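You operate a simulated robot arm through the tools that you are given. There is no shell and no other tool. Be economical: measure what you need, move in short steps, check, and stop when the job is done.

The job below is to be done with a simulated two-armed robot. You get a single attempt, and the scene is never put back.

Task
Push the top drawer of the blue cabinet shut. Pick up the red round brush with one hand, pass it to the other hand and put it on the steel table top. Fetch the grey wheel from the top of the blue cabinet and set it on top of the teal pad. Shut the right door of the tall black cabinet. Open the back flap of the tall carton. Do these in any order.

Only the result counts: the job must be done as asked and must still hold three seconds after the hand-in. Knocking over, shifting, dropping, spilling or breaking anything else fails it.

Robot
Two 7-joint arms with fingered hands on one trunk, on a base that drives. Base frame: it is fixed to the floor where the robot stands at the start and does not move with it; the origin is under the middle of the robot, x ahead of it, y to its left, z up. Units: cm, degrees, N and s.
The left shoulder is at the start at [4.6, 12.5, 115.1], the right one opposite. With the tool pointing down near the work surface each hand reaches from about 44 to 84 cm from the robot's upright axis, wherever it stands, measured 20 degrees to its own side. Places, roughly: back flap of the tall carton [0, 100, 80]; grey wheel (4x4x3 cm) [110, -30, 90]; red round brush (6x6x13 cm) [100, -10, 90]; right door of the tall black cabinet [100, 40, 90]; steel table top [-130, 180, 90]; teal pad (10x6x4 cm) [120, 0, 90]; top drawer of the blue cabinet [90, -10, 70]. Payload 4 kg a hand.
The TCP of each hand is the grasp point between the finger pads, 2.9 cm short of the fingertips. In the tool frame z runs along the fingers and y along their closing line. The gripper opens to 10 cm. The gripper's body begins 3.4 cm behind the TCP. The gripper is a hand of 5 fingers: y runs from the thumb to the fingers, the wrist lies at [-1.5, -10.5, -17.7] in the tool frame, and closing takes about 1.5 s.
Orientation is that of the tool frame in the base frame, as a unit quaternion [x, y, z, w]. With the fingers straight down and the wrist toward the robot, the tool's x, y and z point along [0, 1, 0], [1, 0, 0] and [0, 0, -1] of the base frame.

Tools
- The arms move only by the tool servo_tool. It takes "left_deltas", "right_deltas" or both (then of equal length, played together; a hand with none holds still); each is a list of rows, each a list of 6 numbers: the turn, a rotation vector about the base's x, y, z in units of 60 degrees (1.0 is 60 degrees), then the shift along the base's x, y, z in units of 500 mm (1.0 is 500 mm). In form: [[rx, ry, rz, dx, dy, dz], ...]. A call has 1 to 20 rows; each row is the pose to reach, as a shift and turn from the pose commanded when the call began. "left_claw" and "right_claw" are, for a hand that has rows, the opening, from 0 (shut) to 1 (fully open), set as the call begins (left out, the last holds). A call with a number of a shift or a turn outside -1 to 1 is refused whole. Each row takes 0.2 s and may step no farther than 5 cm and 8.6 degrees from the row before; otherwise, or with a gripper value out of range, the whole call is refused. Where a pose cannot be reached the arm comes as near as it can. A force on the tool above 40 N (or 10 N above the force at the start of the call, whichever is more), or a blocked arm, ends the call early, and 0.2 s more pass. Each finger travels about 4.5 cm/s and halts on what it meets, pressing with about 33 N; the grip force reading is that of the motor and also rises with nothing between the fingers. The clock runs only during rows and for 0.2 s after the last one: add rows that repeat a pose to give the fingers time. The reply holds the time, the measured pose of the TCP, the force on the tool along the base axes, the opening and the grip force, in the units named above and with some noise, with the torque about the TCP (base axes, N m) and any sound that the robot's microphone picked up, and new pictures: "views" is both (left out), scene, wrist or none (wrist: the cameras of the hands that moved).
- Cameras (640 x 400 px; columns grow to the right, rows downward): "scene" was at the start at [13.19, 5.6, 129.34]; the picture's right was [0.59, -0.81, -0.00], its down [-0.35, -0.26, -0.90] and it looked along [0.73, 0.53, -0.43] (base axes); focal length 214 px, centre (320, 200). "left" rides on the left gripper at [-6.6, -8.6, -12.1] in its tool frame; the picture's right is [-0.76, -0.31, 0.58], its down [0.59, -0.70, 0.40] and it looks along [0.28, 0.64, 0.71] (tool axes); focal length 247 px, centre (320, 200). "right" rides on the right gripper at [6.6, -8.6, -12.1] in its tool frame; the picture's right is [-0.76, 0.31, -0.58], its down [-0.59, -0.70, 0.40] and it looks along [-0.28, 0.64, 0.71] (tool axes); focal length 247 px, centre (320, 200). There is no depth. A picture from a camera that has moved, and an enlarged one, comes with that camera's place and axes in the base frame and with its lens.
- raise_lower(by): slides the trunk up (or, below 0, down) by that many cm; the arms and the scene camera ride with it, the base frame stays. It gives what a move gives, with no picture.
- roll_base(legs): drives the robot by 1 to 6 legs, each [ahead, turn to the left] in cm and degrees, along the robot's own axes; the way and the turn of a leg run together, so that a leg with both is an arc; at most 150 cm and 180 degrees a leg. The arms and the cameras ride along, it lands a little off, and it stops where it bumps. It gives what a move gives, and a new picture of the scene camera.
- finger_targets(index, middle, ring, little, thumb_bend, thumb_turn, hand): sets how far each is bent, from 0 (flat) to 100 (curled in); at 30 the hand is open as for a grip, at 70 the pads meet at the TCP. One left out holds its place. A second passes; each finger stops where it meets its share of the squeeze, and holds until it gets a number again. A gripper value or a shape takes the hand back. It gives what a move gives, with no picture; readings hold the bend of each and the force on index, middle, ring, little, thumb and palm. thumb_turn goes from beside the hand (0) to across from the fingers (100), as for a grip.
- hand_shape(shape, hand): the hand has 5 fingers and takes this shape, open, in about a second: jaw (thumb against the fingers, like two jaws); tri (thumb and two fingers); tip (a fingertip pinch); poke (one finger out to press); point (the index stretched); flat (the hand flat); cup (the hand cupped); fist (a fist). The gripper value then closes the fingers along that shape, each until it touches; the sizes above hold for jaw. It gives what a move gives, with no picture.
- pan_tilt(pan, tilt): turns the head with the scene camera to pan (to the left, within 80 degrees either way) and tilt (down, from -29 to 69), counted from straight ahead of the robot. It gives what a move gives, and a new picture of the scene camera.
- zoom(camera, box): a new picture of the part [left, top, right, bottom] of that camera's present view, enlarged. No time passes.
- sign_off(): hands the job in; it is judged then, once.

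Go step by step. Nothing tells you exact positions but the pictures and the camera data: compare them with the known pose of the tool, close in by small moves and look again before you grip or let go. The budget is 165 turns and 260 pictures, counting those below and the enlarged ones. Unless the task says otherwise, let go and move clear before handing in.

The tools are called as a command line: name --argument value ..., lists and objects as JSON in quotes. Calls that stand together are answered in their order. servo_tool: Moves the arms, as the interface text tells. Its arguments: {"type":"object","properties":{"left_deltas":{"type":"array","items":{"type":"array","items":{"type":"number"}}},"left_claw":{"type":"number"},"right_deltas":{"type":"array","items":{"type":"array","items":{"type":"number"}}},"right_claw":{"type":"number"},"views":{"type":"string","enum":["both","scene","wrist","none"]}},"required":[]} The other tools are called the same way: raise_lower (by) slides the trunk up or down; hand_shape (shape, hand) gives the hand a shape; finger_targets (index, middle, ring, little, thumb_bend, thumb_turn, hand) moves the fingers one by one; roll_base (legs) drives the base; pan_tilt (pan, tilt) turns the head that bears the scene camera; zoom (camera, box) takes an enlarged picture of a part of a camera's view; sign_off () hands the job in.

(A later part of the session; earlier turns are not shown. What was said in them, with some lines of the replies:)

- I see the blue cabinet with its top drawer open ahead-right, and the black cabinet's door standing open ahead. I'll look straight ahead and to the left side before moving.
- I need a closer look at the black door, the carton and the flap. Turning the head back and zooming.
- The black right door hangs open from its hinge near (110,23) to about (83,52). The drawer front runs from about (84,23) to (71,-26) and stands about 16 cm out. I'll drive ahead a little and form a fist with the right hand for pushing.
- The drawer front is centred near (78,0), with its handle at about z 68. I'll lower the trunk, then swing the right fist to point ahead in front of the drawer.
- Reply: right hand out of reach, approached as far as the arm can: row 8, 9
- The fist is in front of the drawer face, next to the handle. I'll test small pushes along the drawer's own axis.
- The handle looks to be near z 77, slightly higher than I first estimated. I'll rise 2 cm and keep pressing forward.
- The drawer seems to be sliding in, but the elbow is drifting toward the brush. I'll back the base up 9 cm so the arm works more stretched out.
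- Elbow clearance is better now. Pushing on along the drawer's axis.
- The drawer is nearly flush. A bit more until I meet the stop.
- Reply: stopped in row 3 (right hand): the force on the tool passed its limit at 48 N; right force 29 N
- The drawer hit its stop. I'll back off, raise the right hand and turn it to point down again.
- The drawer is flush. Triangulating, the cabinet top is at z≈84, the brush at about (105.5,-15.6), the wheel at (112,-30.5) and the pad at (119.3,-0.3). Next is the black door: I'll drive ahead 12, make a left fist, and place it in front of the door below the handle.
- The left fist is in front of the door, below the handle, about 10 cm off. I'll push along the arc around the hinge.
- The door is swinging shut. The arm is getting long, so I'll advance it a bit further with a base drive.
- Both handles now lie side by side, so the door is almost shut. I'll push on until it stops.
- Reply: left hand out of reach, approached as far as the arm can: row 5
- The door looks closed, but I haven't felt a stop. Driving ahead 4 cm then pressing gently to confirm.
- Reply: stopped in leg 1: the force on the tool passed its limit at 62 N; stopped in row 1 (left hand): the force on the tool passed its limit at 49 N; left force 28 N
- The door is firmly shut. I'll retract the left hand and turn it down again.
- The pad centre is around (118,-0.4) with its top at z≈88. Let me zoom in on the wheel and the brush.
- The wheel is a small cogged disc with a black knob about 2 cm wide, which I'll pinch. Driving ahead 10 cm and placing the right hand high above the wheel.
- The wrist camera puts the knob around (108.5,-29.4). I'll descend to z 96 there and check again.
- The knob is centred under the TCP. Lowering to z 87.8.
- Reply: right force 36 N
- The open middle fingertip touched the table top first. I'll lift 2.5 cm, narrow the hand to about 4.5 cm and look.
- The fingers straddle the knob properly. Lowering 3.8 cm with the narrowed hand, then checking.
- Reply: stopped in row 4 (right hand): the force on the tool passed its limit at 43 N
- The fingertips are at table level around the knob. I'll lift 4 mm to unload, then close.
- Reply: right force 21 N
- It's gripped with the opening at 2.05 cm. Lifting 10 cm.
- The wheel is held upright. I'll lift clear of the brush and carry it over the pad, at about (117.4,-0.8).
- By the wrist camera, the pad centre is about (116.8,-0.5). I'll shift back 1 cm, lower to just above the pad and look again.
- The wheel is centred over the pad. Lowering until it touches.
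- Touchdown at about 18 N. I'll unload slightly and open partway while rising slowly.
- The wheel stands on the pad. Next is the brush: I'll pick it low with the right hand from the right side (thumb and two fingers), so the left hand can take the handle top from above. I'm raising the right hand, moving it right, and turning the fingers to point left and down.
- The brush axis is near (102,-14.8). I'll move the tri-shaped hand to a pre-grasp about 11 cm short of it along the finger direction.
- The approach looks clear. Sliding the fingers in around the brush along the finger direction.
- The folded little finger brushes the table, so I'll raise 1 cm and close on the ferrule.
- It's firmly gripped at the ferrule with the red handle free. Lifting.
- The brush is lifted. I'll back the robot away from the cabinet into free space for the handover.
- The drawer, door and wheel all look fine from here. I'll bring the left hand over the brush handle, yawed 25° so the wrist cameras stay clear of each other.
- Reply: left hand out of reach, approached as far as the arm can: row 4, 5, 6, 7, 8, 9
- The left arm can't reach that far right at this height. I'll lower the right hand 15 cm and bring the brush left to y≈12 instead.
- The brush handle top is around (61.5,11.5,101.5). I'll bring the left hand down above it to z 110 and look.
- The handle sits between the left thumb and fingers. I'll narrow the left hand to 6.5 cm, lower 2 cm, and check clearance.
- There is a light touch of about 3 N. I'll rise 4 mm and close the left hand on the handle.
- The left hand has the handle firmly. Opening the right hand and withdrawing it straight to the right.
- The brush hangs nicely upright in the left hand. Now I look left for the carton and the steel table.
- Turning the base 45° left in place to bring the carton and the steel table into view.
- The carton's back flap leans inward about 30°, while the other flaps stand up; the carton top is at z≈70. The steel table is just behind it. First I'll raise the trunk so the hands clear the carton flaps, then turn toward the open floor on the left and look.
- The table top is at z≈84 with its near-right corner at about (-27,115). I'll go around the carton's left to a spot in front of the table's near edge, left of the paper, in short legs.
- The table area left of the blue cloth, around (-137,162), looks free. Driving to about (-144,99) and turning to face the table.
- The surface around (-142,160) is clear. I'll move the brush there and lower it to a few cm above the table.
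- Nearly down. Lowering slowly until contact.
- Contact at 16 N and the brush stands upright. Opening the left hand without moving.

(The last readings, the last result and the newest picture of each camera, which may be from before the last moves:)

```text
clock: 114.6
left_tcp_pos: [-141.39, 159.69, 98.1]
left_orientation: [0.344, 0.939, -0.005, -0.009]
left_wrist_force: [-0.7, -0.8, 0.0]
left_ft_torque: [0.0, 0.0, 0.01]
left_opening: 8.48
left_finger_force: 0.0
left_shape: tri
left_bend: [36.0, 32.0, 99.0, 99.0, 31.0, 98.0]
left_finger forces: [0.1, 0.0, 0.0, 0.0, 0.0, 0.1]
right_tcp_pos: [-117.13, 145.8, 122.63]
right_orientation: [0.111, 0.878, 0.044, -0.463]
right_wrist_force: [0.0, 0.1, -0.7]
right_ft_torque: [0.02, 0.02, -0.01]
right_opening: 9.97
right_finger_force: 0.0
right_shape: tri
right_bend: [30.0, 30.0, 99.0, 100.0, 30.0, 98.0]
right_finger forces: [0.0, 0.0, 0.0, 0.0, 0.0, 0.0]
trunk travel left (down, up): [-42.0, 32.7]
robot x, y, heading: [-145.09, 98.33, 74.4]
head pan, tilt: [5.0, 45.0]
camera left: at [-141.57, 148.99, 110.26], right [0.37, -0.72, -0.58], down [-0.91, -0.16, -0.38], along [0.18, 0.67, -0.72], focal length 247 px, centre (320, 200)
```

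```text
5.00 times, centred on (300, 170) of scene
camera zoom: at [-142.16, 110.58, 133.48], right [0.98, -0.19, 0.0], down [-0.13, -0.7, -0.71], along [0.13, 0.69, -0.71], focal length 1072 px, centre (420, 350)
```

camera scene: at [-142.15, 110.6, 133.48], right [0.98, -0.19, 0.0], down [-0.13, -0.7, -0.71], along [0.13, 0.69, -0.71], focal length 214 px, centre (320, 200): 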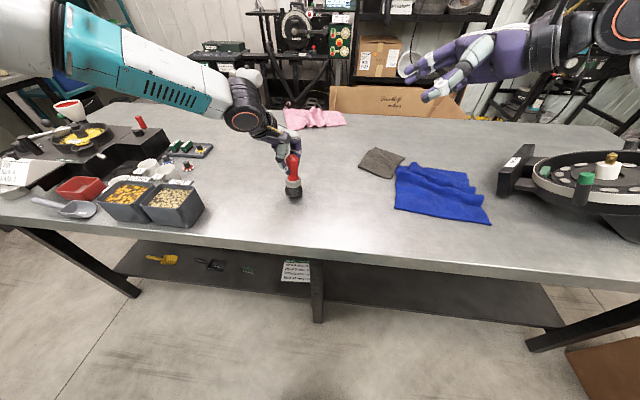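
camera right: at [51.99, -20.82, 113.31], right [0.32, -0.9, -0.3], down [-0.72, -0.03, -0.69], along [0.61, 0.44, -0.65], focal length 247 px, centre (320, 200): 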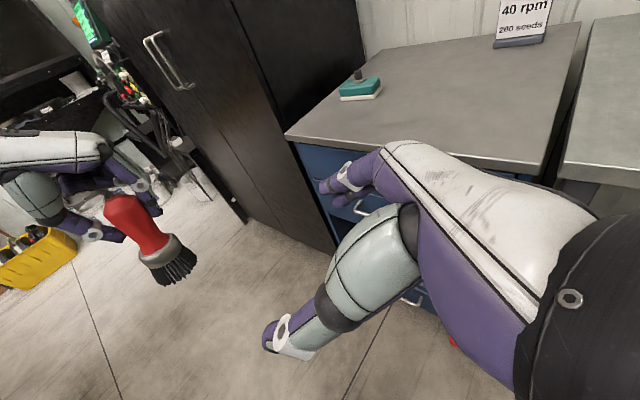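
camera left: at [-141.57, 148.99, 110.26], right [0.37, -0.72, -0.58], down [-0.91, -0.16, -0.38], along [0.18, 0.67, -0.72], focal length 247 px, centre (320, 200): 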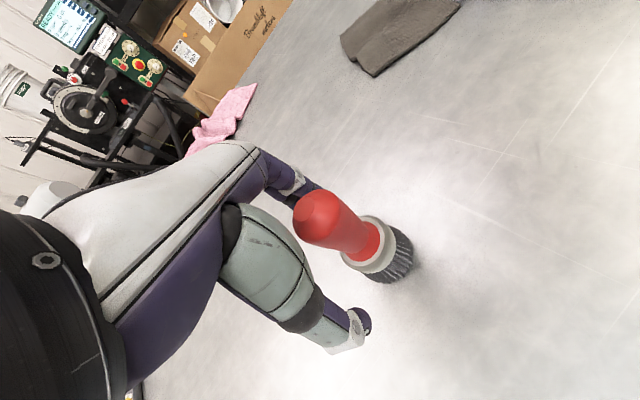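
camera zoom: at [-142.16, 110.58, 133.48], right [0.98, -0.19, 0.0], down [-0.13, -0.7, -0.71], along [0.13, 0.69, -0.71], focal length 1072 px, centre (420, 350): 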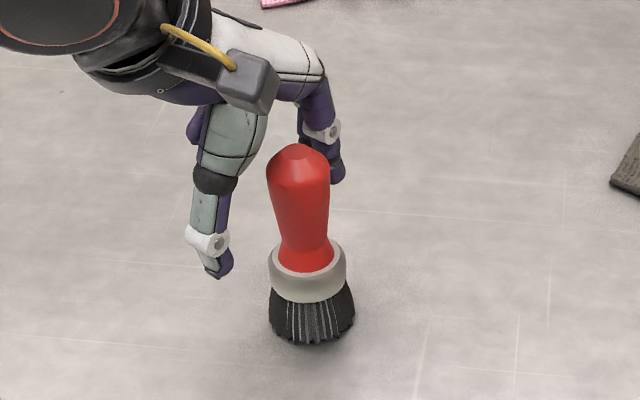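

The brush stands alone. Raising the left hand straight up.

servo_tool --left_deltas '[[0, 0, 0, 0, 0, 0.03], [0, 0, 0, 0, 0, 0.08], [0, 0, 0, 0, 0, 0.16], [0, 0, 0, 0, 0, 0.25], [0, 0, 0, 0, 0, 0.34], [0, 0, 0, 0, 0, 0.43]]' --left_claw 1 --views "scene"

```text
clock: 116.0
left_tcp_pos: [-141.23, 159.63, 119.91]
left_orientation: [0.344, 0.939, -0.004, -0.009]
left_wrist_force: [-0.2, -1.1, 0.7]
left_ft_torque: [-0.02, -0.01, 0.01]
left_opening: 9.99
left_finger_force: 0.1
left_shape: tri
left_bend: [30.0, 30.0, 99.0, 99.0, 30.0, 98.0]
left_finger forces: [0.0, 0.0, 0.0, 0.0, 0.1, 0.0]
right_tcp_pos: [-117.19, 145.85, 122.91]
right_orientation: [0.111, 0.878, 0.045, -0.463]
right_wrist_force: [-0.2, 0.1, -0.2]
right_ft_torque: [0.02, 0.0, -0.01]
right_opening: 9.97
right_finger_force: 0.2
right_shape: tri
right_bend: [30.0, 30.0, 99.0, 100.0, 30.0, 98.0]
right_finger forces: [0.0, 0.0, 0.0, 0.0, 0.0, 0.0]
trunk travel left (down, up): [-42.0, 32.7]
robot x, y, heading: [-144.79, 98.49, 74.6]
head pan, tilt: [5.0, 45.0]
camera scene: at [-142.14, 110.52, 133.49], right [0.98, -0.19, 0.0], down [-0.13, -0.69, -0.71], along [0.13, 0.69, -0.71], focal length 214 px, centre (320, 200)
```

scene: 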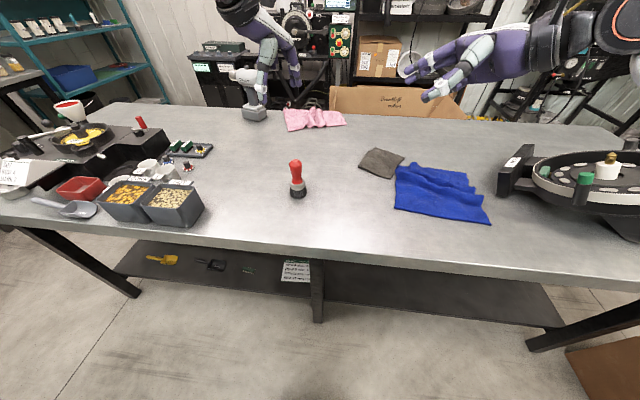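

The brush is on the steel table. For the flap, I'll stand to the right of the carton and push the flap outward from inside with the right hand. First I turn the right hand down, flatten it, then back off and drive around the carton's front.

servo_tool --right_deltas '[[-0.035, -0.126, 0, 0, 0, 0], [-0.071, -0.252, 0, 0, 0, 0], [-0.106, -0.378, 0, 0, 0, 0], [-0.141, -0.505, 0, 0, 0, 0], [-0.176, -0.631, 0, 0, 0, 0], [-0.212, -0.757, 0, 0, 0, 0], [-0.247, -0.883, 0, 0, 0, 0]]' --views "none"

hand_shape --shape "flat" --hand "right"

roll_base --legs '[[-30, 0], [0, -107], [95, 0]]'

pan_tilt --pan 20 --tilt 30

```text
clock: 117.6
left_tcp_pos: [-141.39, 159.75, 119.74]
left_orientation: [0.343, 0.939, -0.005, -0.009]
left_wrist_force: [-0.9, -0.3, -0.1]
left_ft_torque: [-0.02, -0.03, 0.02]
left_opening: 9.99
left_finger_force: 0.0
left_shape: tri
left_bend: [30.0, 30.0, 99.0, 99.0, 30.0, 98.0]
left_finger forces: [0.1, 0.0, 0.0, 0.0, 0.0, 0.0]
right_tcp_pos: [-117.18, 145.84, 122.9]
right_orientation: [0.138, 0.99, -0.02, -0.005]
right_wrist_force: [-0.4, 0.0, 0.0]
right_ft_torque: [-0.04, -0.02, 0.0]
right_opening: 9.96
right_finger_force: 0.0
right_shape: tri
right_bend: [30.0, 30.0, 99.0, 100.0, 30.0, 98.0]
right_finger forces: [0.0, 0.1, 0.0, 0.0, 0.0, 0.0]
trunk travel left (down, up): [-42.0, 32.7]
robot x, y, heading: [-144.81, 98.5, 74.0]
head pan, tilt: [5.0, 45.0]
```

```text
clock: 118.5
left_tcp_pos: [-141.32, 159.73, 119.79]
left_orientation: [0.344, 0.939, -0.004, -0.009]
left_wrist_force: [0.5, 0.1, 0.6]
left_ft_torque: [-0.01, -0.02, -0.02]
left_opening: 9.98
left_finger_force: 0.2
left_shape: tri
left_bend: [30.0, 30.0, 99.0, 99.0, 30.0, 98.0]
left_finger forces: [0.1, 0.1, 0.0, 0.0, 0.0, 0.0]
right_tcp_pos: [-117.18, 145.73, 122.92]
right_orientation: [0.135, 0.991, -0.019, -0.006]
right_wrist_force: [1.5, -0.6, -0.5]
right_ft_torque: [0.0, -0.01, 0.02]
right_opening: 0.0
right_finger_force: 0.0
right_shape: flat
right_bend: [0.0, 0.0, 0.0, 0.0, 70.0, 0.0]
right_finger forces: [0.0, 0.1, 0.0, 0.1, 0.0, 0.1]
trunk travel left (down, up): [-42.0, 32.7]
robot x, y, heading: [-144.71, 98.05, 74.4]
head pan, tilt: [5.0, 45.0]
```

```text
clock: 129.7
left_tcp_pos: [-14.37, -3.23, 119.72]
left_orientation: [0.958, 0.285, 0.004, -0.008]
left_wrist_force: [-0.1, -0.3, 0.2]
left_ft_torque: [-0.01, 0.02, 0.01]
left_opening: 9.97
left_finger_force: 0.0
left_shape: tri
left_bend: [30.0, 30.0, 99.0, 99.0, 30.0, 98.0]
left_finger forces: [0.0, 0.0, 0.1, 0.1, 0.0, 0.0]
right_tcp_pos: [-34.69, -22.23, 122.76]
right_orientation: [0.875, 0.483, -0.008, -0.022]
right_wrist_force: [0.5, -0.4, -0.5]
right_ft_torque: [-0.01, 0.04, 0.04]
right_opening: 0.01
right_finger_force: 0.0
right_shape: flat
right_bend: [0.0, 0.0, 0.0, 0.0, 70.0, 0.0]
right_finger forces: [0.0, 0.0, 0.1, 0.0, 0.1, 0.0]
trunk travel left (down, up): [-42.0, 32.7]
robot x, y, heading: [-71.82, 17.86, -32.4]
head pan, tilt: [5.0, 45.0]
camera scene: at [-61.2, 11.98, 133.48], right [-0.46, -0.89, 0.0], down [-0.63, 0.33, -0.71], along [0.63, -0.32, -0.71], focal length 214 px, centre (320, 200)
```

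scene: 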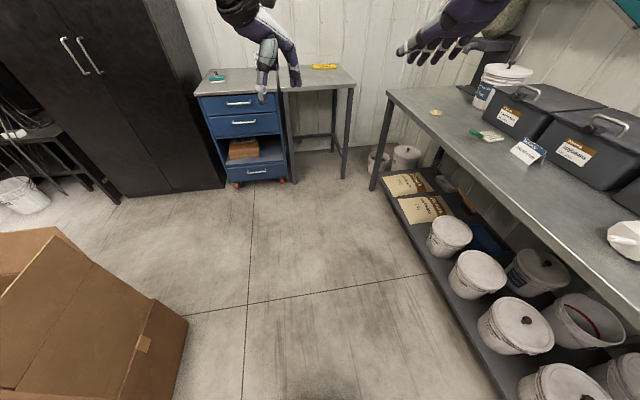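

```text
clock: 130.5
left_tcp_pos: [-14.36, -3.11, 119.72]
left_orientation: [0.958, 0.285, 0.004, -0.008]
left_wrist_force: [-0.3, 0.3, -0.7]
left_ft_torque: [0.04, -0.01, 0.01]
left_opening: 9.97
left_finger_force: 0.0
left_shape: tri
left_bend: [30.0, 30.0, 99.0, 99.0, 30.0, 98.0]
left_finger forces: [0.0, 0.0, 0.0, 0.0, 0.1, 0.1]
right_tcp_pos: [-34.57, -22.27, 122.83]
right_orientation: [0.876, 0.483, -0.007, -0.021]
right_wrist_force: [-0.7, -0.1, 0.1]
right_ft_torque: [0.01, 0.0, 0.03]
right_opening: 0.0
right_finger_force: 0.1
right_shape: flat
right_bend: [0.0, 0.0, 0.0, 0.0, 70.0, 0.0]
right_finger forces: [0.0, 0.0, 0.0, 0.0, 0.0, 0.0]
trunk travel left (down, up): [-42.0, 32.7]
robot x, y, heading: [-72.23, 17.63, -32.3]
head pan, tilt: [20.0, 30.0]
camera scene: at [-59.63, 13.79, 135.74], right [-0.21, -0.98, 0.0], down [-0.49, 0.11, -0.87], along [0.85, -0.19, -0.5], focal length 214 px, centre (320, 200)
```

scene: 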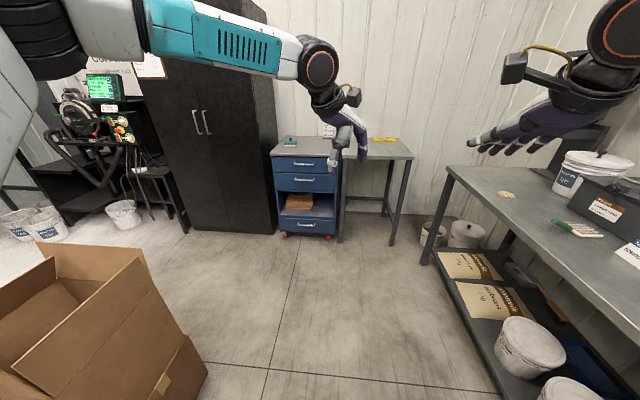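

The route along y≈18 in front of the carton is clear. Driving to (33,18) and then up to the right side of the carton.

roll_base --legs '[[0, 32], [105, 0], [0, 66]]'

pan_tilt --pan 10 --tilt 30

```text
clock: 140.4
left_tcp_pos: [43.33, 78.89, 119.84]
left_orientation: [0.408, 0.913, -0.003, -0.008]
left_wrist_force: [-0.1, 0.6, 0.1]
left_ft_torque: [0.0, -0.04, 0.0]
left_opening: 9.97
left_finger_force: 0.0
left_shape: tri
left_bend: [30.0, 30.0, 99.0, 99.0, 30.0, 98.0]
left_finger forces: [0.0, 0.0, 0.1, 0.0, 0.1, 0.0]
right_tcp_pos: [65.31, 61.69, 122.86]
right_orientation: [0.205, 0.978, -0.02, -0.008]
right_wrist_force: [0.4, 0.3, 0.1]
right_ft_torque: [-0.02, 0.0, -0.02]
right_opening: 0.04
right_finger_force: 0.0
right_shape: flat
right_bend: [0.0, 0.0, 0.0, 0.0, 70.0, 0.0]
right_finger forces: [0.0, 0.0, 0.0, 0.0, 0.0, 0.0]
trunk travel left (down, up): [-42.0, 32.7]
robot x, y, heading: [31.35, 18.4, 66.5]
head pan, tilt: [20.0, 30.0]
camera scene: at [33.57, 31.57, 135.74], right [1.0, -0.06, 0.0], down [-0.03, -0.5, -0.87], along [0.06, 0.86, -0.5], focal length 214 px, centre (320, 200)
```

scene: 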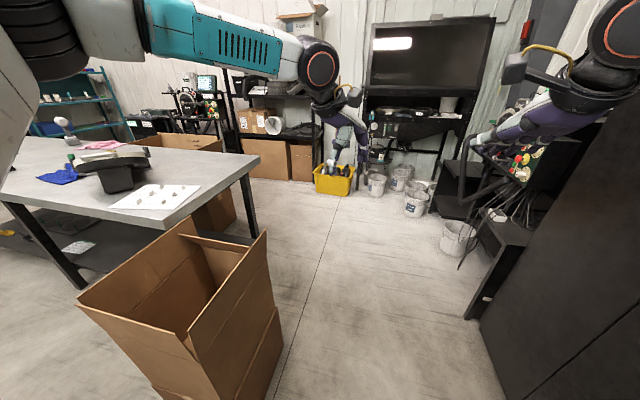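

```text
clock: 141.1
left_tcp_pos: [43.36, 78.72, 119.63]
left_orientation: [0.408, 0.913, -0.004, -0.008]
left_wrist_force: [-0.5, 0.1, 0.4]
left_ft_torque: [0.01, 0.0, 0.04]
left_opening: 9.96
left_finger_force: 0.2
left_shape: tri
left_bend: [30.0, 30.0, 99.0, 99.0, 30.0, 98.0]
left_finger forces: [0.0, 0.0, 0.0, 0.1, 0.1, 0.0]
right_tcp_pos: [65.41, 61.68, 122.8]
right_orientation: [0.204, 0.979, -0.02, -0.007]
right_wrist_force: [0.3, 0.1, -0.1]
right_ft_torque: [0.04, 0.01, 0.0]
right_opening: 0.0
right_finger_force: 0.1
right_shape: flat
right_bend: [0.0, 0.0, 0.0, 0.0, 70.0, 0.0]
right_finger forces: [0.0, 0.0, 0.1, 0.1, 0.1, 0.0]
trunk travel left (down, up): [-42.0, 32.7]
robot x, y, heading: [31.04, 18.08, 66.2]
head pan, tilt: [10.0, 30.0]
camera scene: at [35.14, 31.33, 135.74], right [0.97, -0.24, 0.0], down [-0.12, -0.49, -0.87], along [0.2, 0.84, -0.5], focal length 214 px, centre (320, 200)
```

scene: 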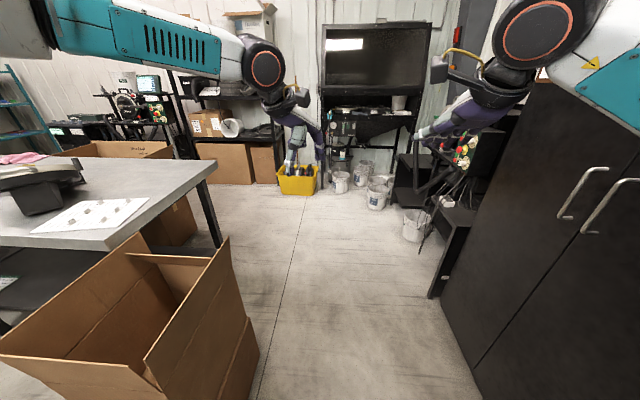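

zoom --camera "scene" --box '[0, 210, 280, 400]'

```text
2.11 times, centred on (140, 305) of scene
camera zoom: at [35.14, 31.33, 135.74], right [0.97, -0.24, 0.0], down [-0.12, -0.49, -0.87], along [0.2, 0.84, -0.5], focal length 452 px, centre (699, -21)
```

zoom: 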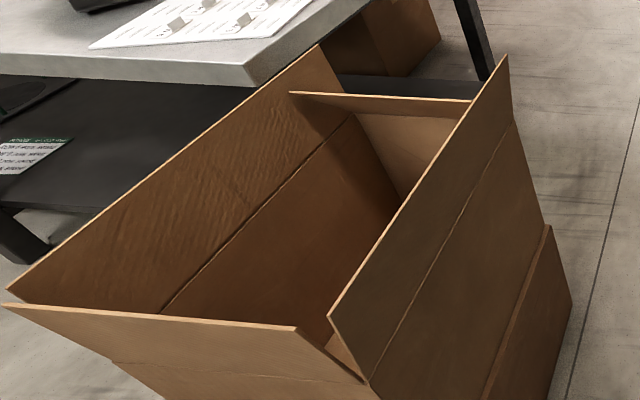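

The back flap clearly leans inward; its free edge runs from about (12,89.5) to (-15.5,98) at z 84. Moving to the right side of the carton and facing it.

roll_base --legs '[[54, 0], [0, 95]]'

pan_tilt --pan -5 --tilt 48

```text
clock: 148.4
left_tcp_pos: [-8.07, 75.07, 119.8]
left_orientation: [-0.397, 0.918, -0.009, -0.003]
left_wrist_force: [-0.2, -0.2, 0.5]
left_ft_torque: [-0.01, 0.02, -0.04]
left_opening: 9.97
left_finger_force: 0.0
left_shape: tri
left_bend: [30.0, 30.0, 99.0, 99.0, 30.0, 98.0]
left_finger forces: [0.0, 0.1, 0.1, 0.1, 0.0, 0.0]
right_tcp_pos: [7.01, 98.4, 122.9]
right_orientation: [-0.582, 0.813, -0.018, 0.011]
right_wrist_force: [0.0, -0.7, 0.2]
right_ft_torque: [0.01, 0.0, -0.02]
right_opening: 0.0
right_finger_force: 0.1
right_shape: flat
right_bend: [0.0, 0.0, 0.0, 0.0, 70.0, 0.0]
right_finger forces: [0.0, 0.0, 0.0, 0.0, 0.0, 0.0]
trunk travel left (down, up): [-42.0, 32.7]
robot x, y, heading: [53.11, 68.57, 161.2]
head pan, tilt: [10.0, 30.0]
camera scene: at [39.98, 71.1, 135.74], right [0.15, 0.99, 0.0], down [0.49, -0.08, -0.87], along [-0.86, 0.13, -0.5], focal length 214 px, centre (320, 200)
```

scene: 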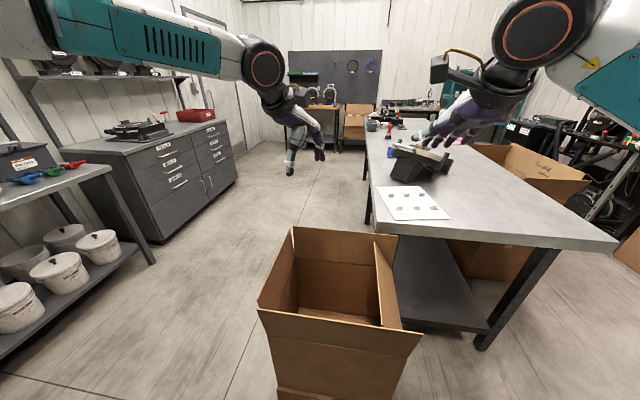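

```text
clock: 149.2
left_tcp_pos: [-8.11, 75.19, 119.74]
left_orientation: [-0.396, 0.918, -0.009, -0.004]
left_wrist_force: [0.2, 0.7, -0.4]
left_ft_torque: [-0.01, 0.0, -0.01]
left_opening: 9.98
left_finger_force: 0.1
left_shape: tri
left_bend: [30.0, 30.0, 99.0, 99.0, 30.0, 98.0]
left_finger forces: [0.0, 0.0, 0.1, 0.0, 0.0, 0.0]
right_tcp_pos: [6.98, 98.5, 122.81]
right_orientation: [-0.582, 0.813, -0.018, 0.01]
right_wrist_force: [-0.6, -0.4, 0.5]
right_ft_torque: [0.02, -0.01, 0.02]
right_opening: 0.0
right_finger_force: 0.0
right_shape: flat
right_bend: [0.0, 0.0, 0.0, 0.0, 70.0, 0.0]
right_finger forces: [0.0, 0.1, 0.0, 0.0, 0.1, 0.0]
trunk travel left (down, up): [-42.0, 32.7]
robot x, y, heading: [52.98, 68.47, 161.2]
head pan, tilt: [-5.0, 48.0]
camera scene: at [41.7, 72.91, 133.07], right [0.4, 0.92, 0.0], down [0.68, -0.3, -0.67], along [-0.61, 0.27, -0.74], focal length 214 px, centre (320, 200)
```

scene: 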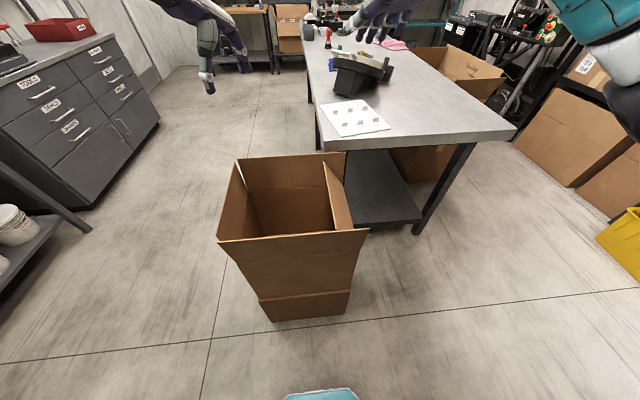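

The flap leans over the opening on the right side of this view. I'll lower the trunk 15 cm, place the flat right hand over the carton interior well inside the flap, and look.

raise_lower --by -15

servo_tool --right_deltas '[[0, 0, 0, -0.05, -0.08, 0], [0, 0, 0, -0.1, -0.16, 0], [0, 0, 0, -0.14, -0.24, 0], [0, 0, 0, -0.164, -0.295, -0.04], [0, 0, 0, -0.164, -0.295, -0.12], [0, 0, 0, -0.164, -0.295, -0.2], [0, 0, 0, -0.164, -0.295, -0.28], [0, 0, 0, -0.164, -0.295, -0.34]]'

```text
clock: 150.9
left_tcp_pos: [-8.12, 75.03, 104.73]
left_orientation: [-0.396, 0.918, -0.008, -0.005]
left_wrist_force: [-0.7, -0.9, 0.9]
left_ft_torque: [0.0, 0.01, -0.02]
left_opening: 9.97
left_finger_force: 0.1
left_shape: tri
left_bend: [30.0, 30.0, 99.0, 99.0, 30.0, 98.0]
left_finger forces: [0.0, 0.0, 0.0, 0.0, 0.0, 0.0]
right_tcp_pos: [7.13, 98.38, 107.82]
right_orientation: [-0.583, 0.812, -0.018, 0.009]
right_wrist_force: [-0.1, -1.3, 0.0]
right_ft_torque: [0.01, 0.01, 0.0]
right_opening: 0.01
right_finger_force: 0.2
right_shape: flat
right_bend: [0.0, 0.0, 0.0, 0.0, 70.0, 0.0]
right_finger forces: [0.1, 0.1, 0.1, 0.0, 0.0, 0.0]
trunk travel left (down, up): [-27.0, 47.7]
robot x, y, heading: [52.72, 68.43, 161.4]
head pan, tilt: [-5.0, 48.0]
```

```text
clock: 152.1
left_tcp_pos: [-8.37, 74.24, 103.3]
left_orientation: [-0.397, 0.918, -0.024, -0.005]
left_wrist_force: [-0.2, 0.0, -0.4]
left_ft_torque: [0.01, -0.02, 0.0]
left_opening: 9.98
left_finger_force: 0.2
left_shape: tri
left_bend: [30.0, 30.0, 99.0, 99.0, 30.0, 98.0]
left_finger forces: [0.1, 0.0, 0.0, 0.0, 0.0, 0.0]
right_tcp_pos: [-1.57, 83.64, 104.84]
right_orientation: [-0.58, 0.814, -0.019, -0.006]
right_wrist_force: [0.7, 0.5, -0.1]
right_ft_torque: [-0.01, 0.04, 0.0]
right_opening: 0.0
right_finger_force: 0.1
right_shape: flat
right_bend: [0.0, 0.0, 0.0, 0.0, 70.0, 0.0]
right_finger forces: [0.0, 0.1, 0.0, 0.0, 0.0, 0.2]
trunk travel left (down, up): [-27.0, 47.7]
robot x, y, heading: [53.1, 68.17, 161.6]
head pan, tilt: [-5.0, 48.0]
stopped in row 5 (left hand): the force on the tool passed its limit at 100 N (the readings are from after the stop); the commanded pose is now the measured one
camera scene: at [38.39, 74.06, 117.75], right [0.4, 0.92, 0.0], down [0.68, -0.3, -0.67], along [-0.61, 0.27, -0.74], focal length 214 px, centre (320, 200)
camera right: at [4.26, 75.08, 117.31], right [-0.05, 0.84, 0.55], down [0.86, 0.31, -0.4], along [-0.5, 0.45, -0.74], focal length 247 px, centre (320, 200)
```

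scene: 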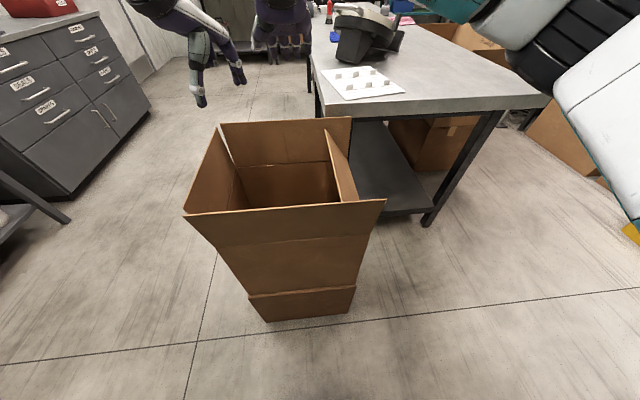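
right: 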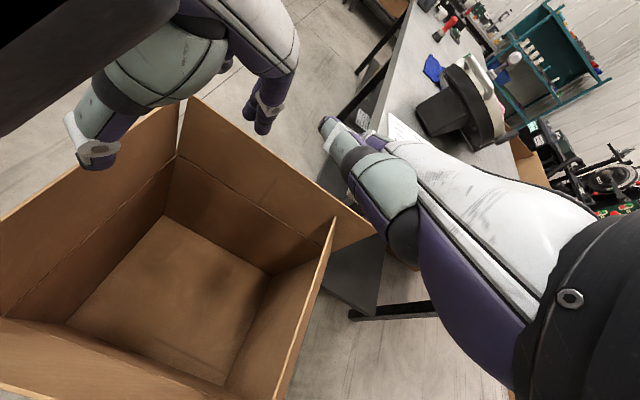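

The hands bumped lightly in mid-air because the left was in the way. I'll move the left hand well off to the left.

servo_tool --left_deltas '[[0, 0, 0, -0.02, -0.07, 0.02], [0, 0, 0, -0.03, -0.15, 0.06], [0, 0, 0, 0, -0.23, 0.1], [0, 0, 0, 0.04, -0.31, 0.14], [0, 0, 0, 0.1, -0.37, 0.18], [0, 0, 0, 0.16, -0.42, 0.2]]'

```text
clock: 153.5
left_tcp_pos: [-0.21, 53.4, 113.42]
left_orientation: [-0.396, 0.918, -0.023, -0.004]
left_wrist_force: [0.1, 0.1, 0.3]
left_ft_torque: [-0.01, 0.02, 0.02]
left_opening: 10.0
left_finger_force: 0.1
left_shape: tri
left_bend: [30.0, 30.0, 99.0, 99.0, 30.0, 98.0]
left_finger forces: [0.0, 0.0, 0.0, 0.1, 0.0, 0.0]
right_tcp_pos: [-1.42, 83.68, 104.97]
right_orientation: [-0.581, 0.814, -0.018, -0.005]
right_wrist_force: [-0.6, 0.5, 0.4]
right_ft_torque: [0.01, -0.03, 0.01]
right_opening: 0.0
right_finger_force: 0.1
right_shape: flat
right_bend: [0.0, 0.0, 0.0, 0.0, 70.0, 0.0]
right_finger forces: [0.1, 0.0, 0.0, 0.1, 0.1, 0.1]
trunk travel left (down, up): [-27.0, 47.7]
robot x, y, heading: [53.09, 68.37, 161.3]
head pan, tilt: [-5.0, 48.0]
camera scene: at [38.42, 73.98, 117.77], right [0.4, 0.92, 0.0], down [0.68, -0.3, -0.67], along [-0.61, 0.27, -0.74], focal length 214 px, centre (320, 200)
camera left: at [10.37, 52.9, 125.66], right [0.75, 0.31, -0.58], down [0.11, -0.93, -0.36], along [-0.65, 0.2, -0.73], focal length 247 px, centre (320, 200)
```

scene: 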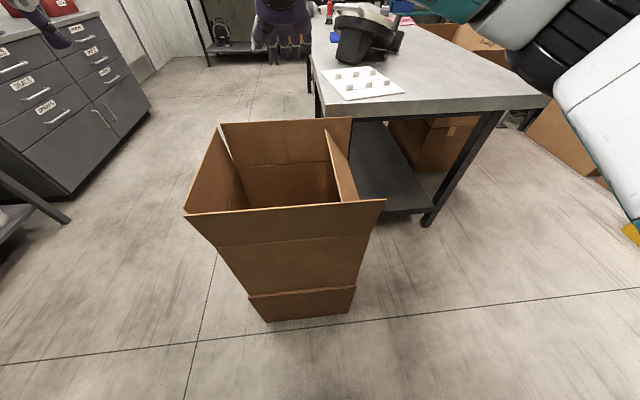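
left: 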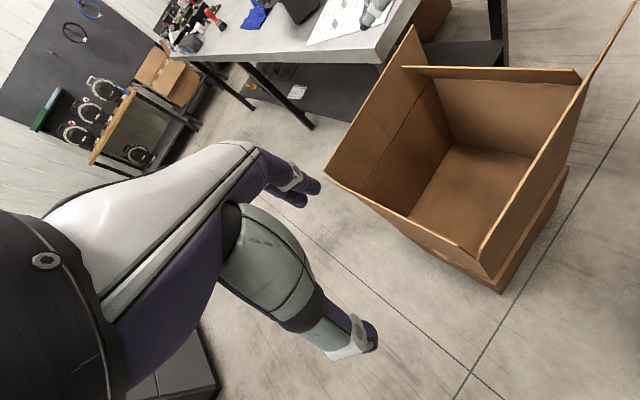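

The left is clear now. Lowering the right hand into the carton opening to z 91, then checking.

servo_tool --right_deltas '[[0, 0, 0, 0, 0, -0.08], [0, 0, 0, 0, 0, -0.16], [0, 0, 0, 0, 0, -0.24], [0, 0, 0, 0, 0, -0.28]]'

zoom --camera "left" --box '[300, 0, 640, 300]'

```text
clock: 154.5
left_tcp_pos: [-0.42, 53.48, 113.39]
left_orientation: [-0.396, 0.918, -0.024, -0.003]
left_wrist_force: [-0.6, -0.1, 0.2]
left_ft_torque: [0.03, 0.0, 0.01]
left_opening: 9.97
left_finger_force: 0.0
left_shape: tri
left_bend: [30.0, 30.0, 99.0, 99.0, 30.0, 98.0]
left_finger forces: [0.0, 0.0, 0.0, 0.0, 0.1, 0.1]
right_tcp_pos: [-1.48, 83.74, 90.77]
right_orientation: [-0.581, 0.814, -0.019, -0.005]
right_wrist_force: [0.5, -0.2, -0.7]
right_ft_torque: [0.0, -0.04, -0.03]
right_opening: 0.0
right_finger_force: 0.0
right_shape: flat
right_bend: [0.0, 0.0, 0.0, 0.0, 70.0, 0.0]
right_finger forces: [0.1, 0.0, 0.1, 0.1, 0.1, 0.0]
trunk travel left (down, up): [-27.0, 47.7]
robot x, y, heading: [53.06, 68.03, 161.2]
head pan, tilt: [-5.0, 48.0]
camera scene: at [38.38, 74.03, 117.76], right [0.4, 0.92, 0.0], down [0.68, -0.3, -0.67], along [-0.61, 0.27, -0.74], focal length 214 px, centre (320, 200)
camera right: at [4.28, 75.06, 103.2], right [-0.05, 0.84, 0.55], down [0.86, 0.31, -0.4], along [-0.5, 0.45, -0.74], focal length 247 px, centre (320, 200)
```

scene: 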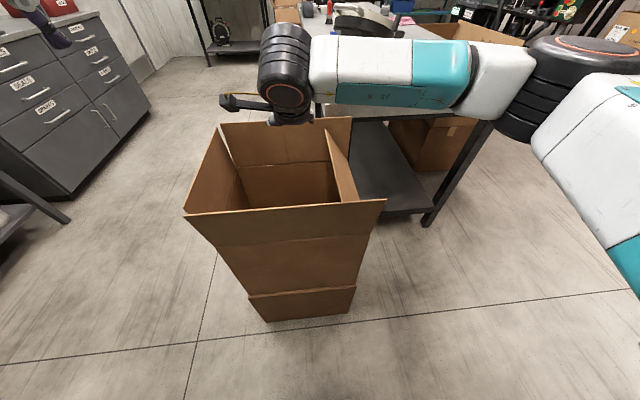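
right: 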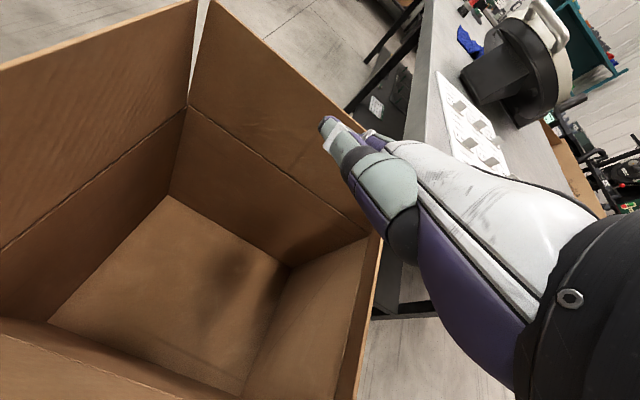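

```text
1.33 times, centred on (470, 150) of left
camera zoom: at [10.29, 52.98, 125.64], right [0.75, 0.31, -0.58], down [0.11, -0.93, -0.35], along [-0.65, 0.2, -0.73], focal length 329 px, centre (120, 267)
```

zoom: 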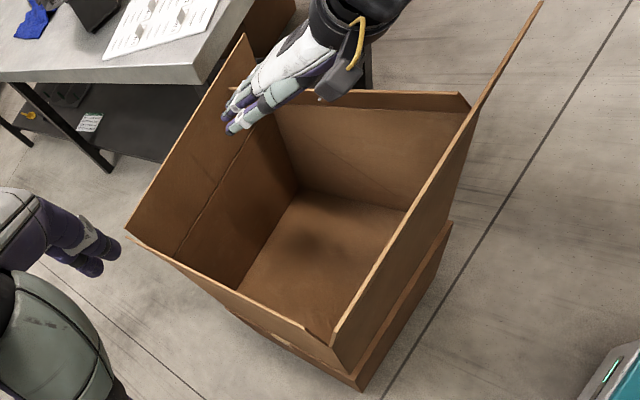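

The flat fingers point too far forward. I'll use the open jaw shape, whose fingers point straight down, then lower and check.

hand_shape --shape "jaw" --hand "right"

servo_tool --right_deltas '[[0, 0, 0, 0, 0, -0.05], [0, 0, 0, 0, 0, -0.1], [0, 0, 0, 0, 0, -0.15]]' --views "wrist"

zoom --camera "left" --box '[300, 0, 640, 300]'

```text
clock: 155.4
left_tcp_pos: [-0.38, 53.41, 113.45]
left_orientation: [-0.397, 0.917, -0.023, -0.004]
left_wrist_force: [-0.5, 0.6, 0.4]
left_ft_torque: [0.01, 0.03, 0.01]
left_opening: 9.98
left_finger_force: 0.1
left_shape: tri
left_bend: [30.0, 30.0, 99.0, 99.0, 30.0, 98.0]
left_finger forces: [0.0, 0.1, 0.0, 0.0, 0.1, 0.0]
right_tcp_pos: [-1.48, 83.84, 90.75]
right_orientation: [-0.58, 0.814, -0.019, -0.005]
right_wrist_force: [-0.8, 0.4, 0.1]
right_ft_torque: [0.0, 0.0, 0.01]
right_opening: 10.02
right_finger_force: 0.1
right_shape: jaw
right_bend: [30.0, 30.0, 30.0, 30.0, 30.0, 97.0]
right_finger forces: [0.0, 0.0, 0.0, 0.1, 0.0, 0.0]
trunk travel left (down, up): [-27.0, 47.7]
robot x, y, heading: [52.75, 68.73, 161.4]
head pan, tilt: [-5.0, 48.0]
```

```text
clock: 156.2
left_tcp_pos: [-0.4, 53.57, 113.43]
left_orientation: [-0.397, 0.918, -0.023, -0.004]
left_wrist_force: [-0.8, 0.2, 0.5]
left_ft_torque: [-0.03, 0.02, -0.02]
left_opening: 10.0
left_finger_force: 0.1
left_shape: tri
left_bend: [30.0, 30.0, 99.0, 99.0, 30.0, 98.0]
left_finger forces: [0.1, 0.0, 0.0, 0.0, 0.0, 0.1]
right_tcp_pos: [-1.52, 83.78, 83.24]
right_orientation: [-0.58, 0.815, -0.018, -0.005]
right_wrist_force: [-0.5, 0.7, -0.3]
right_ft_torque: [0.02, 0.03, 0.0]
right_opening: 9.98
right_finger_force: 0.0
right_shape: jaw
right_bend: [30.0, 30.0, 30.0, 30.0, 30.0, 97.0]
right_finger forces: [0.0, 0.0, 0.0, 0.1, 0.0, 0.0]
trunk travel left (down, up): [-27.0, 47.7]
robot x, y, heading: [52.93, 68.15, 161.3]
head pan, tilt: [-5.0, 48.0]
camera right: at [4.29, 75.05, 95.8], right [-0.05, 0.84, 0.55], down [0.86, 0.31, -0.4], along [-0.5, 0.45, -0.74], focal length 247 px, centre (320, 200)
```

right: 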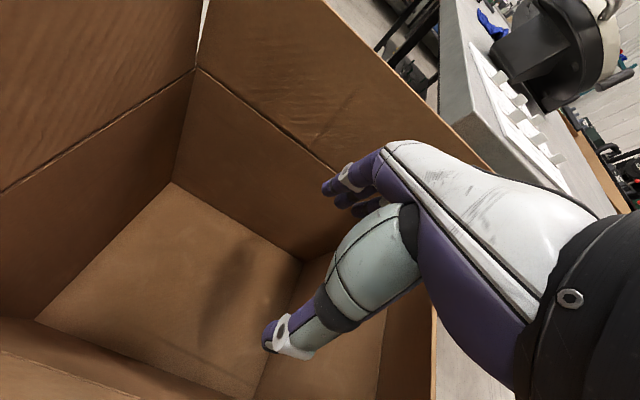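

```text
1.33 times, centred on (470, 150) of left
camera zoom: at [10.29, 52.99, 125.63], right [0.75, 0.31, -0.58], down [0.11, -0.93, -0.35], along [-0.65, 0.2, -0.73], focal length 329 px, centre (120, 267)
```

zoom: 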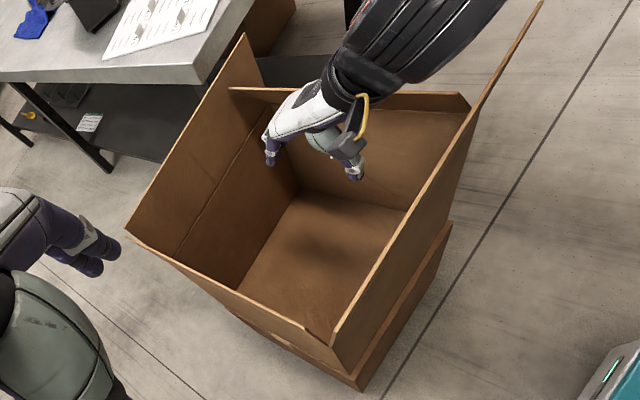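

The fingers are inside the flap. Now pushing outward (toward the back) in small steps.

servo_tool --right_deltas '[[0, 0, 0, 0.016, 0.047, 0], [0, 0, 0, 0.032, 0.094, 0], [0, 0, 0, 0.048, 0.142, 0], [0, 0, 0, 0.064, 0.189, 0], [0, 0, 0, 0.077, 0.227, 0]]' --views "none"

zoom --camera "left" --box '[300, 0, 640, 300]'

```text
clock: 157.4
left_tcp_pos: [-0.28, 53.61, 113.34]
left_orientation: [-0.397, 0.918, -0.024, -0.004]
left_wrist_force: [0.3, 0.2, -0.3]
left_ft_torque: [-0.03, 0.02, -0.01]
left_opening: 10.0
left_finger_force: 0.1
left_shape: tri
left_bend: [30.0, 30.0, 99.0, 99.0, 30.0, 98.0]
left_finger forces: [0.1, 0.0, 0.0, 0.0, 0.0, 0.1]
right_tcp_pos: [2.32, 95.15, 83.4]
right_orientation: [-0.58, 0.814, -0.019, -0.005]
right_wrist_force: [-0.2, -0.4, 0.3]
right_ft_torque: [0.02, -0.03, -0.04]
right_opening: 9.99
right_finger_force: 0.0
right_shape: jaw
right_bend: [30.0, 30.0, 30.0, 30.0, 30.0, 98.0]
right_finger forces: [0.0, 0.0, 0.1, 0.0, 0.0, 0.1]
trunk travel left (down, up): [-27.0, 47.7]
robot x, y, heading: [52.83, 68.57, 161.2]
head pan, tilt: [-5.0, 48.0]
```

```text
1.33 times, centred on (470, 150) of left
camera zoom: at [10.32, 53.01, 125.65], right [0.75, 0.31, -0.58], down [0.11, -0.93, -0.35], along [-0.65, 0.2, -0.73], focal length 329 px, centre (120, 267)
```

zoom: 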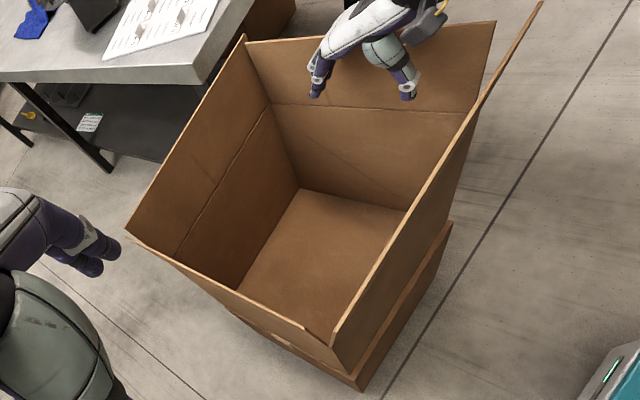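

The flap is now roughly vertical. I'll push on to swing it well outward.

servo_tool --right_deltas '[[0, 0, 0, 0.016, 0.047, 0], [0, 0, 0, 0.032, 0.094, 0], [0, 0, 0, 0.048, 0.142, -0.01], [0, 0, 0, 0.064, 0.189, -0.02], [0, 0, 0, 0.077, 0.227, -0.03]]' --views "scene"

zoom --camera "left" --box '[300, 0, 640, 300]'

```text
clock: 158.6
left_tcp_pos: [-0.26, 53.43, 113.37]
left_orientation: [-0.397, 0.918, -0.024, -0.004]
left_wrist_force: [0.3, 0.8, 0.0]
left_ft_torque: [0.01, 0.05, -0.01]
left_opening: 10.0
left_finger_force: 0.0
left_shape: tri
left_bend: [30.0, 30.0, 99.0, 99.0, 30.0, 98.0]
left_finger forces: [0.1, 0.0, 0.1, 0.0, 0.0, 0.0]
right_tcp_pos: [6.14, 106.48, 81.85]
right_orientation: [-0.58, 0.814, -0.019, -0.006]
right_wrist_force: [0.2, -0.1, 0.4]
right_ft_torque: [-0.02, 0.02, 0.02]
right_opening: 9.99
right_finger_force: 0.0
right_shape: jaw
right_bend: [30.0, 30.0, 30.0, 30.0, 30.0, 98.0]
right_finger forces: [0.0, 0.0, 0.1, 0.0, 0.0, 0.1]
trunk travel left (down, up): [-27.0, 47.7]
robot x, y, heading: [53.35, 68.11, 161.4]
head pan, tilt: [-5.0, 48.0]
camera scene: at [38.4, 74.05, 117.76], right [0.4, 0.92, 0.0], down [0.68, -0.3, -0.67], along [-0.61, 0.27, -0.74], focal length 214 px, centre (320, 200)
```

scene: 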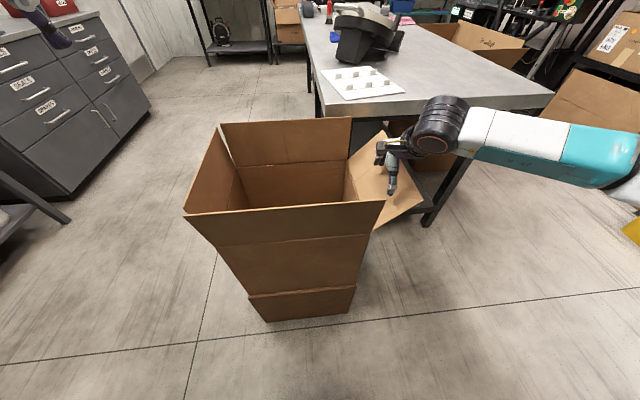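

```text
1.33 times, centred on (470, 150) of left
camera zoom: at [10.32, 53.0, 125.65], right [0.75, 0.31, -0.58], down [0.11, -0.93, -0.35], along [-0.65, 0.2, -0.73], focal length 329 px, centre (120, 267)
```

zoom: 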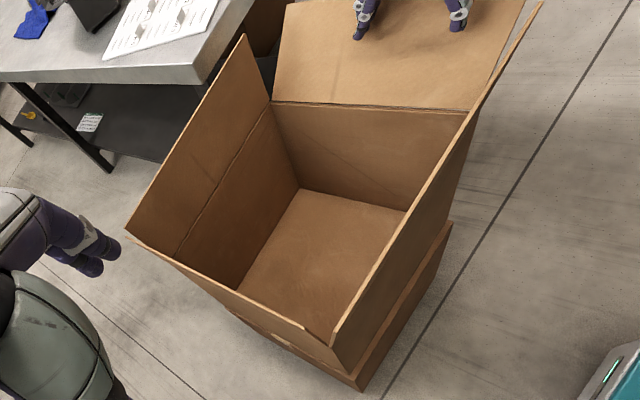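

The flap is open well past vertical. One more outward and downward nudge, then lift away.

servo_tool --right_deltas '[[0, 0, 0, 0.013, 0.038, -0.03], [0, 0, 0, 0.026, 0.076, -0.06], [0, 0, 0, 0.035, 0.104, -0.09], [0, 0, 0, 0.04, 0.12, -0.12]]' --views "scene"

servo_tool --right_deltas '[[0, 0, 0, 0, 0, 0.08], [0, 0, 0, 0, 0, 0.17], [0, 0, 0, 0, 0, 0.26], [0, 0, 0, 0, 0, 0.35], [0, 0, 0, 0.02, 0.03, 0.44], [0, 0, 0, 0.04, 0.06, 0.52]]' --views "scene"

```text
clock: 159.6
left_tcp_pos: [-0.39, 53.43, 113.45]
left_orientation: [-0.397, 0.918, -0.024, -0.004]
left_wrist_force: [-0.1, -0.2, -0.2]
left_ft_torque: [0.01, 0.0, -0.03]
left_opening: 10.0
left_finger_force: 0.1
left_shape: tri
left_bend: [30.0, 30.0, 99.0, 99.0, 30.0, 98.0]
left_finger forces: [0.0, 0.1, 0.0, 0.0, 0.0, 0.1]
right_tcp_pos: [8.18, 112.42, 75.84]
right_orientation: [-0.58, 0.814, -0.018, -0.005]
right_wrist_force: [-0.5, 0.1, 1.5]
right_ft_torque: [-0.02, 0.0, -0.01]
right_opening: 9.99
right_finger_force: 0.1
right_shape: jaw
right_bend: [30.0, 30.0, 30.0, 30.0, 30.0, 98.0]
right_finger forces: [0.1, 0.0, 0.0, 0.0, 0.0, 0.0]
trunk travel left (down, up): [-27.0, 47.7]
robot x, y, heading: [53.21, 68.56, 161.3]
head pan, tilt: [-5.0, 48.0]
camera scene: at [38.39, 74.06, 117.75], right [0.4, 0.92, 0.0], down [0.68, -0.3, -0.67], along [-0.61, 0.27, -0.74], focal length 214 px, centre (320, 200)
```

scene: 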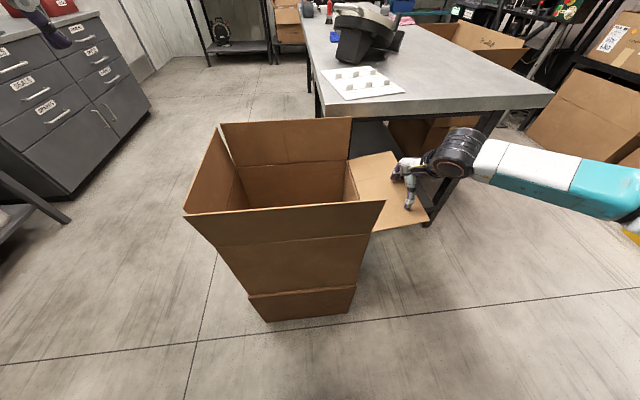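

```text
clock: 161.0
left_tcp_pos: [-0.33, 53.64, 113.41]
left_orientation: [-0.396, 0.918, -0.024, -0.003]
left_wrist_force: [-0.3, 1.0, -0.6]
left_ft_torque: [0.0, -0.01, 0.0]
left_opening: 9.99
left_finger_force: 0.0
left_shape: tri
left_bend: [30.0, 30.0, 99.0, 99.0, 30.0, 98.0]
left_finger forces: [0.0, 0.0, 0.0, 0.0, 0.0, 0.0]
right_tcp_pos: [10.14, 115.45, 102.03]
right_orientation: [-0.58, 0.814, -0.019, -0.006]
right_wrist_force: [0.1, 0.6, 0.4]
right_ft_torque: [-0.01, 0.03, -0.05]
right_opening: 10.0
right_finger_force: 0.0
right_shape: jaw
right_bend: [30.0, 30.0, 30.0, 30.0, 30.0, 98.0]
right_finger forces: [0.0, 0.0, 0.0, 0.0, 0.1, 0.1]
trunk travel left (down, up): [-27.0, 47.7]
robot x, y, heading: [53.21, 68.29, 161.4]
head pan, tilt: [-5.0, 48.0]
camera scene: at [38.41, 74.03, 117.76], right [0.4, 0.92, 0.0], down [0.68, -0.3, -0.67], along [-0.61, 0.27, -0.74], focal length 214 px, centre (320, 200)
```

scene: 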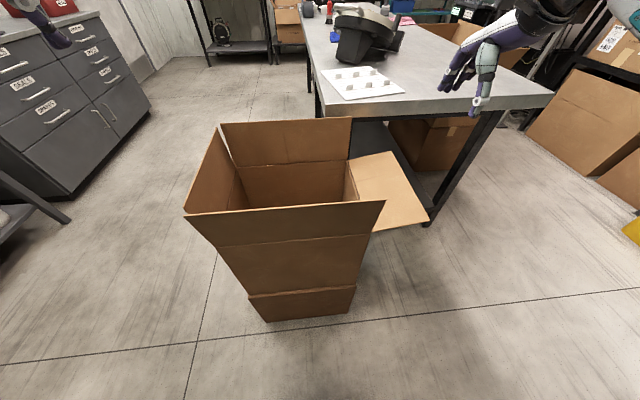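

The flap stays open. A last check on the brush standing on the table.

zoom --camera "scene" --box '[290, 0, 370, 50]'

```text
8.00 times, centred on (330, 25) of scene
camera zoom: at [38.41, 74.03, 117.76], right [0.4, 0.92, 0.0], down [0.68, -0.3, -0.67], along [-0.61, 0.27, -0.74], focal length 1716 px, centre (240, 1600)
```

zoom: 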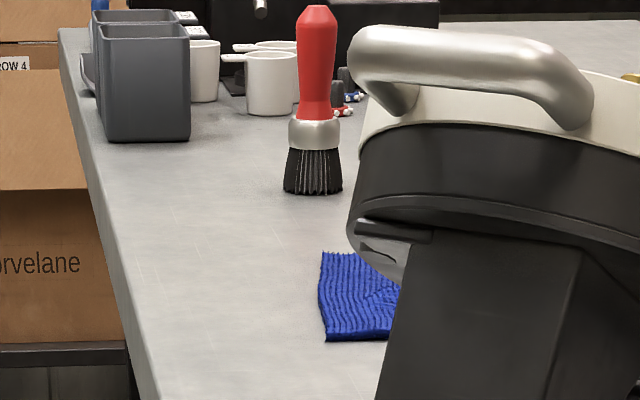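

The brush stands upright on the steel table, and both hands are clear of everything. All five tasks are done, so I'm handing in.

sign_off

```text
The job is handed in.
```

I finished all five tasks and handed the job in; no verdict has come back yet.

- **Drawer:** the top drawer of the blue cabinet is pushed fully shut, against its stop.
- **Black cabinet:** the right door is closed; I pushed until it stopped moving.
- **Wheel:** the grey wheel is standing on the teal pad.
- **Brush:** I picked it up with the right hand and passed it to the left. It stands upright on the steel table.
- **Carton:** the back flap is folded outward and stayed open after I let go.

While I was setting up for the flap, the two hands bumped each other in mid-air (about 100 N on the left). I saw nothing else disturbed. I last saw the wheel, drawer and black door in place from a distance, before driving over to the carton.
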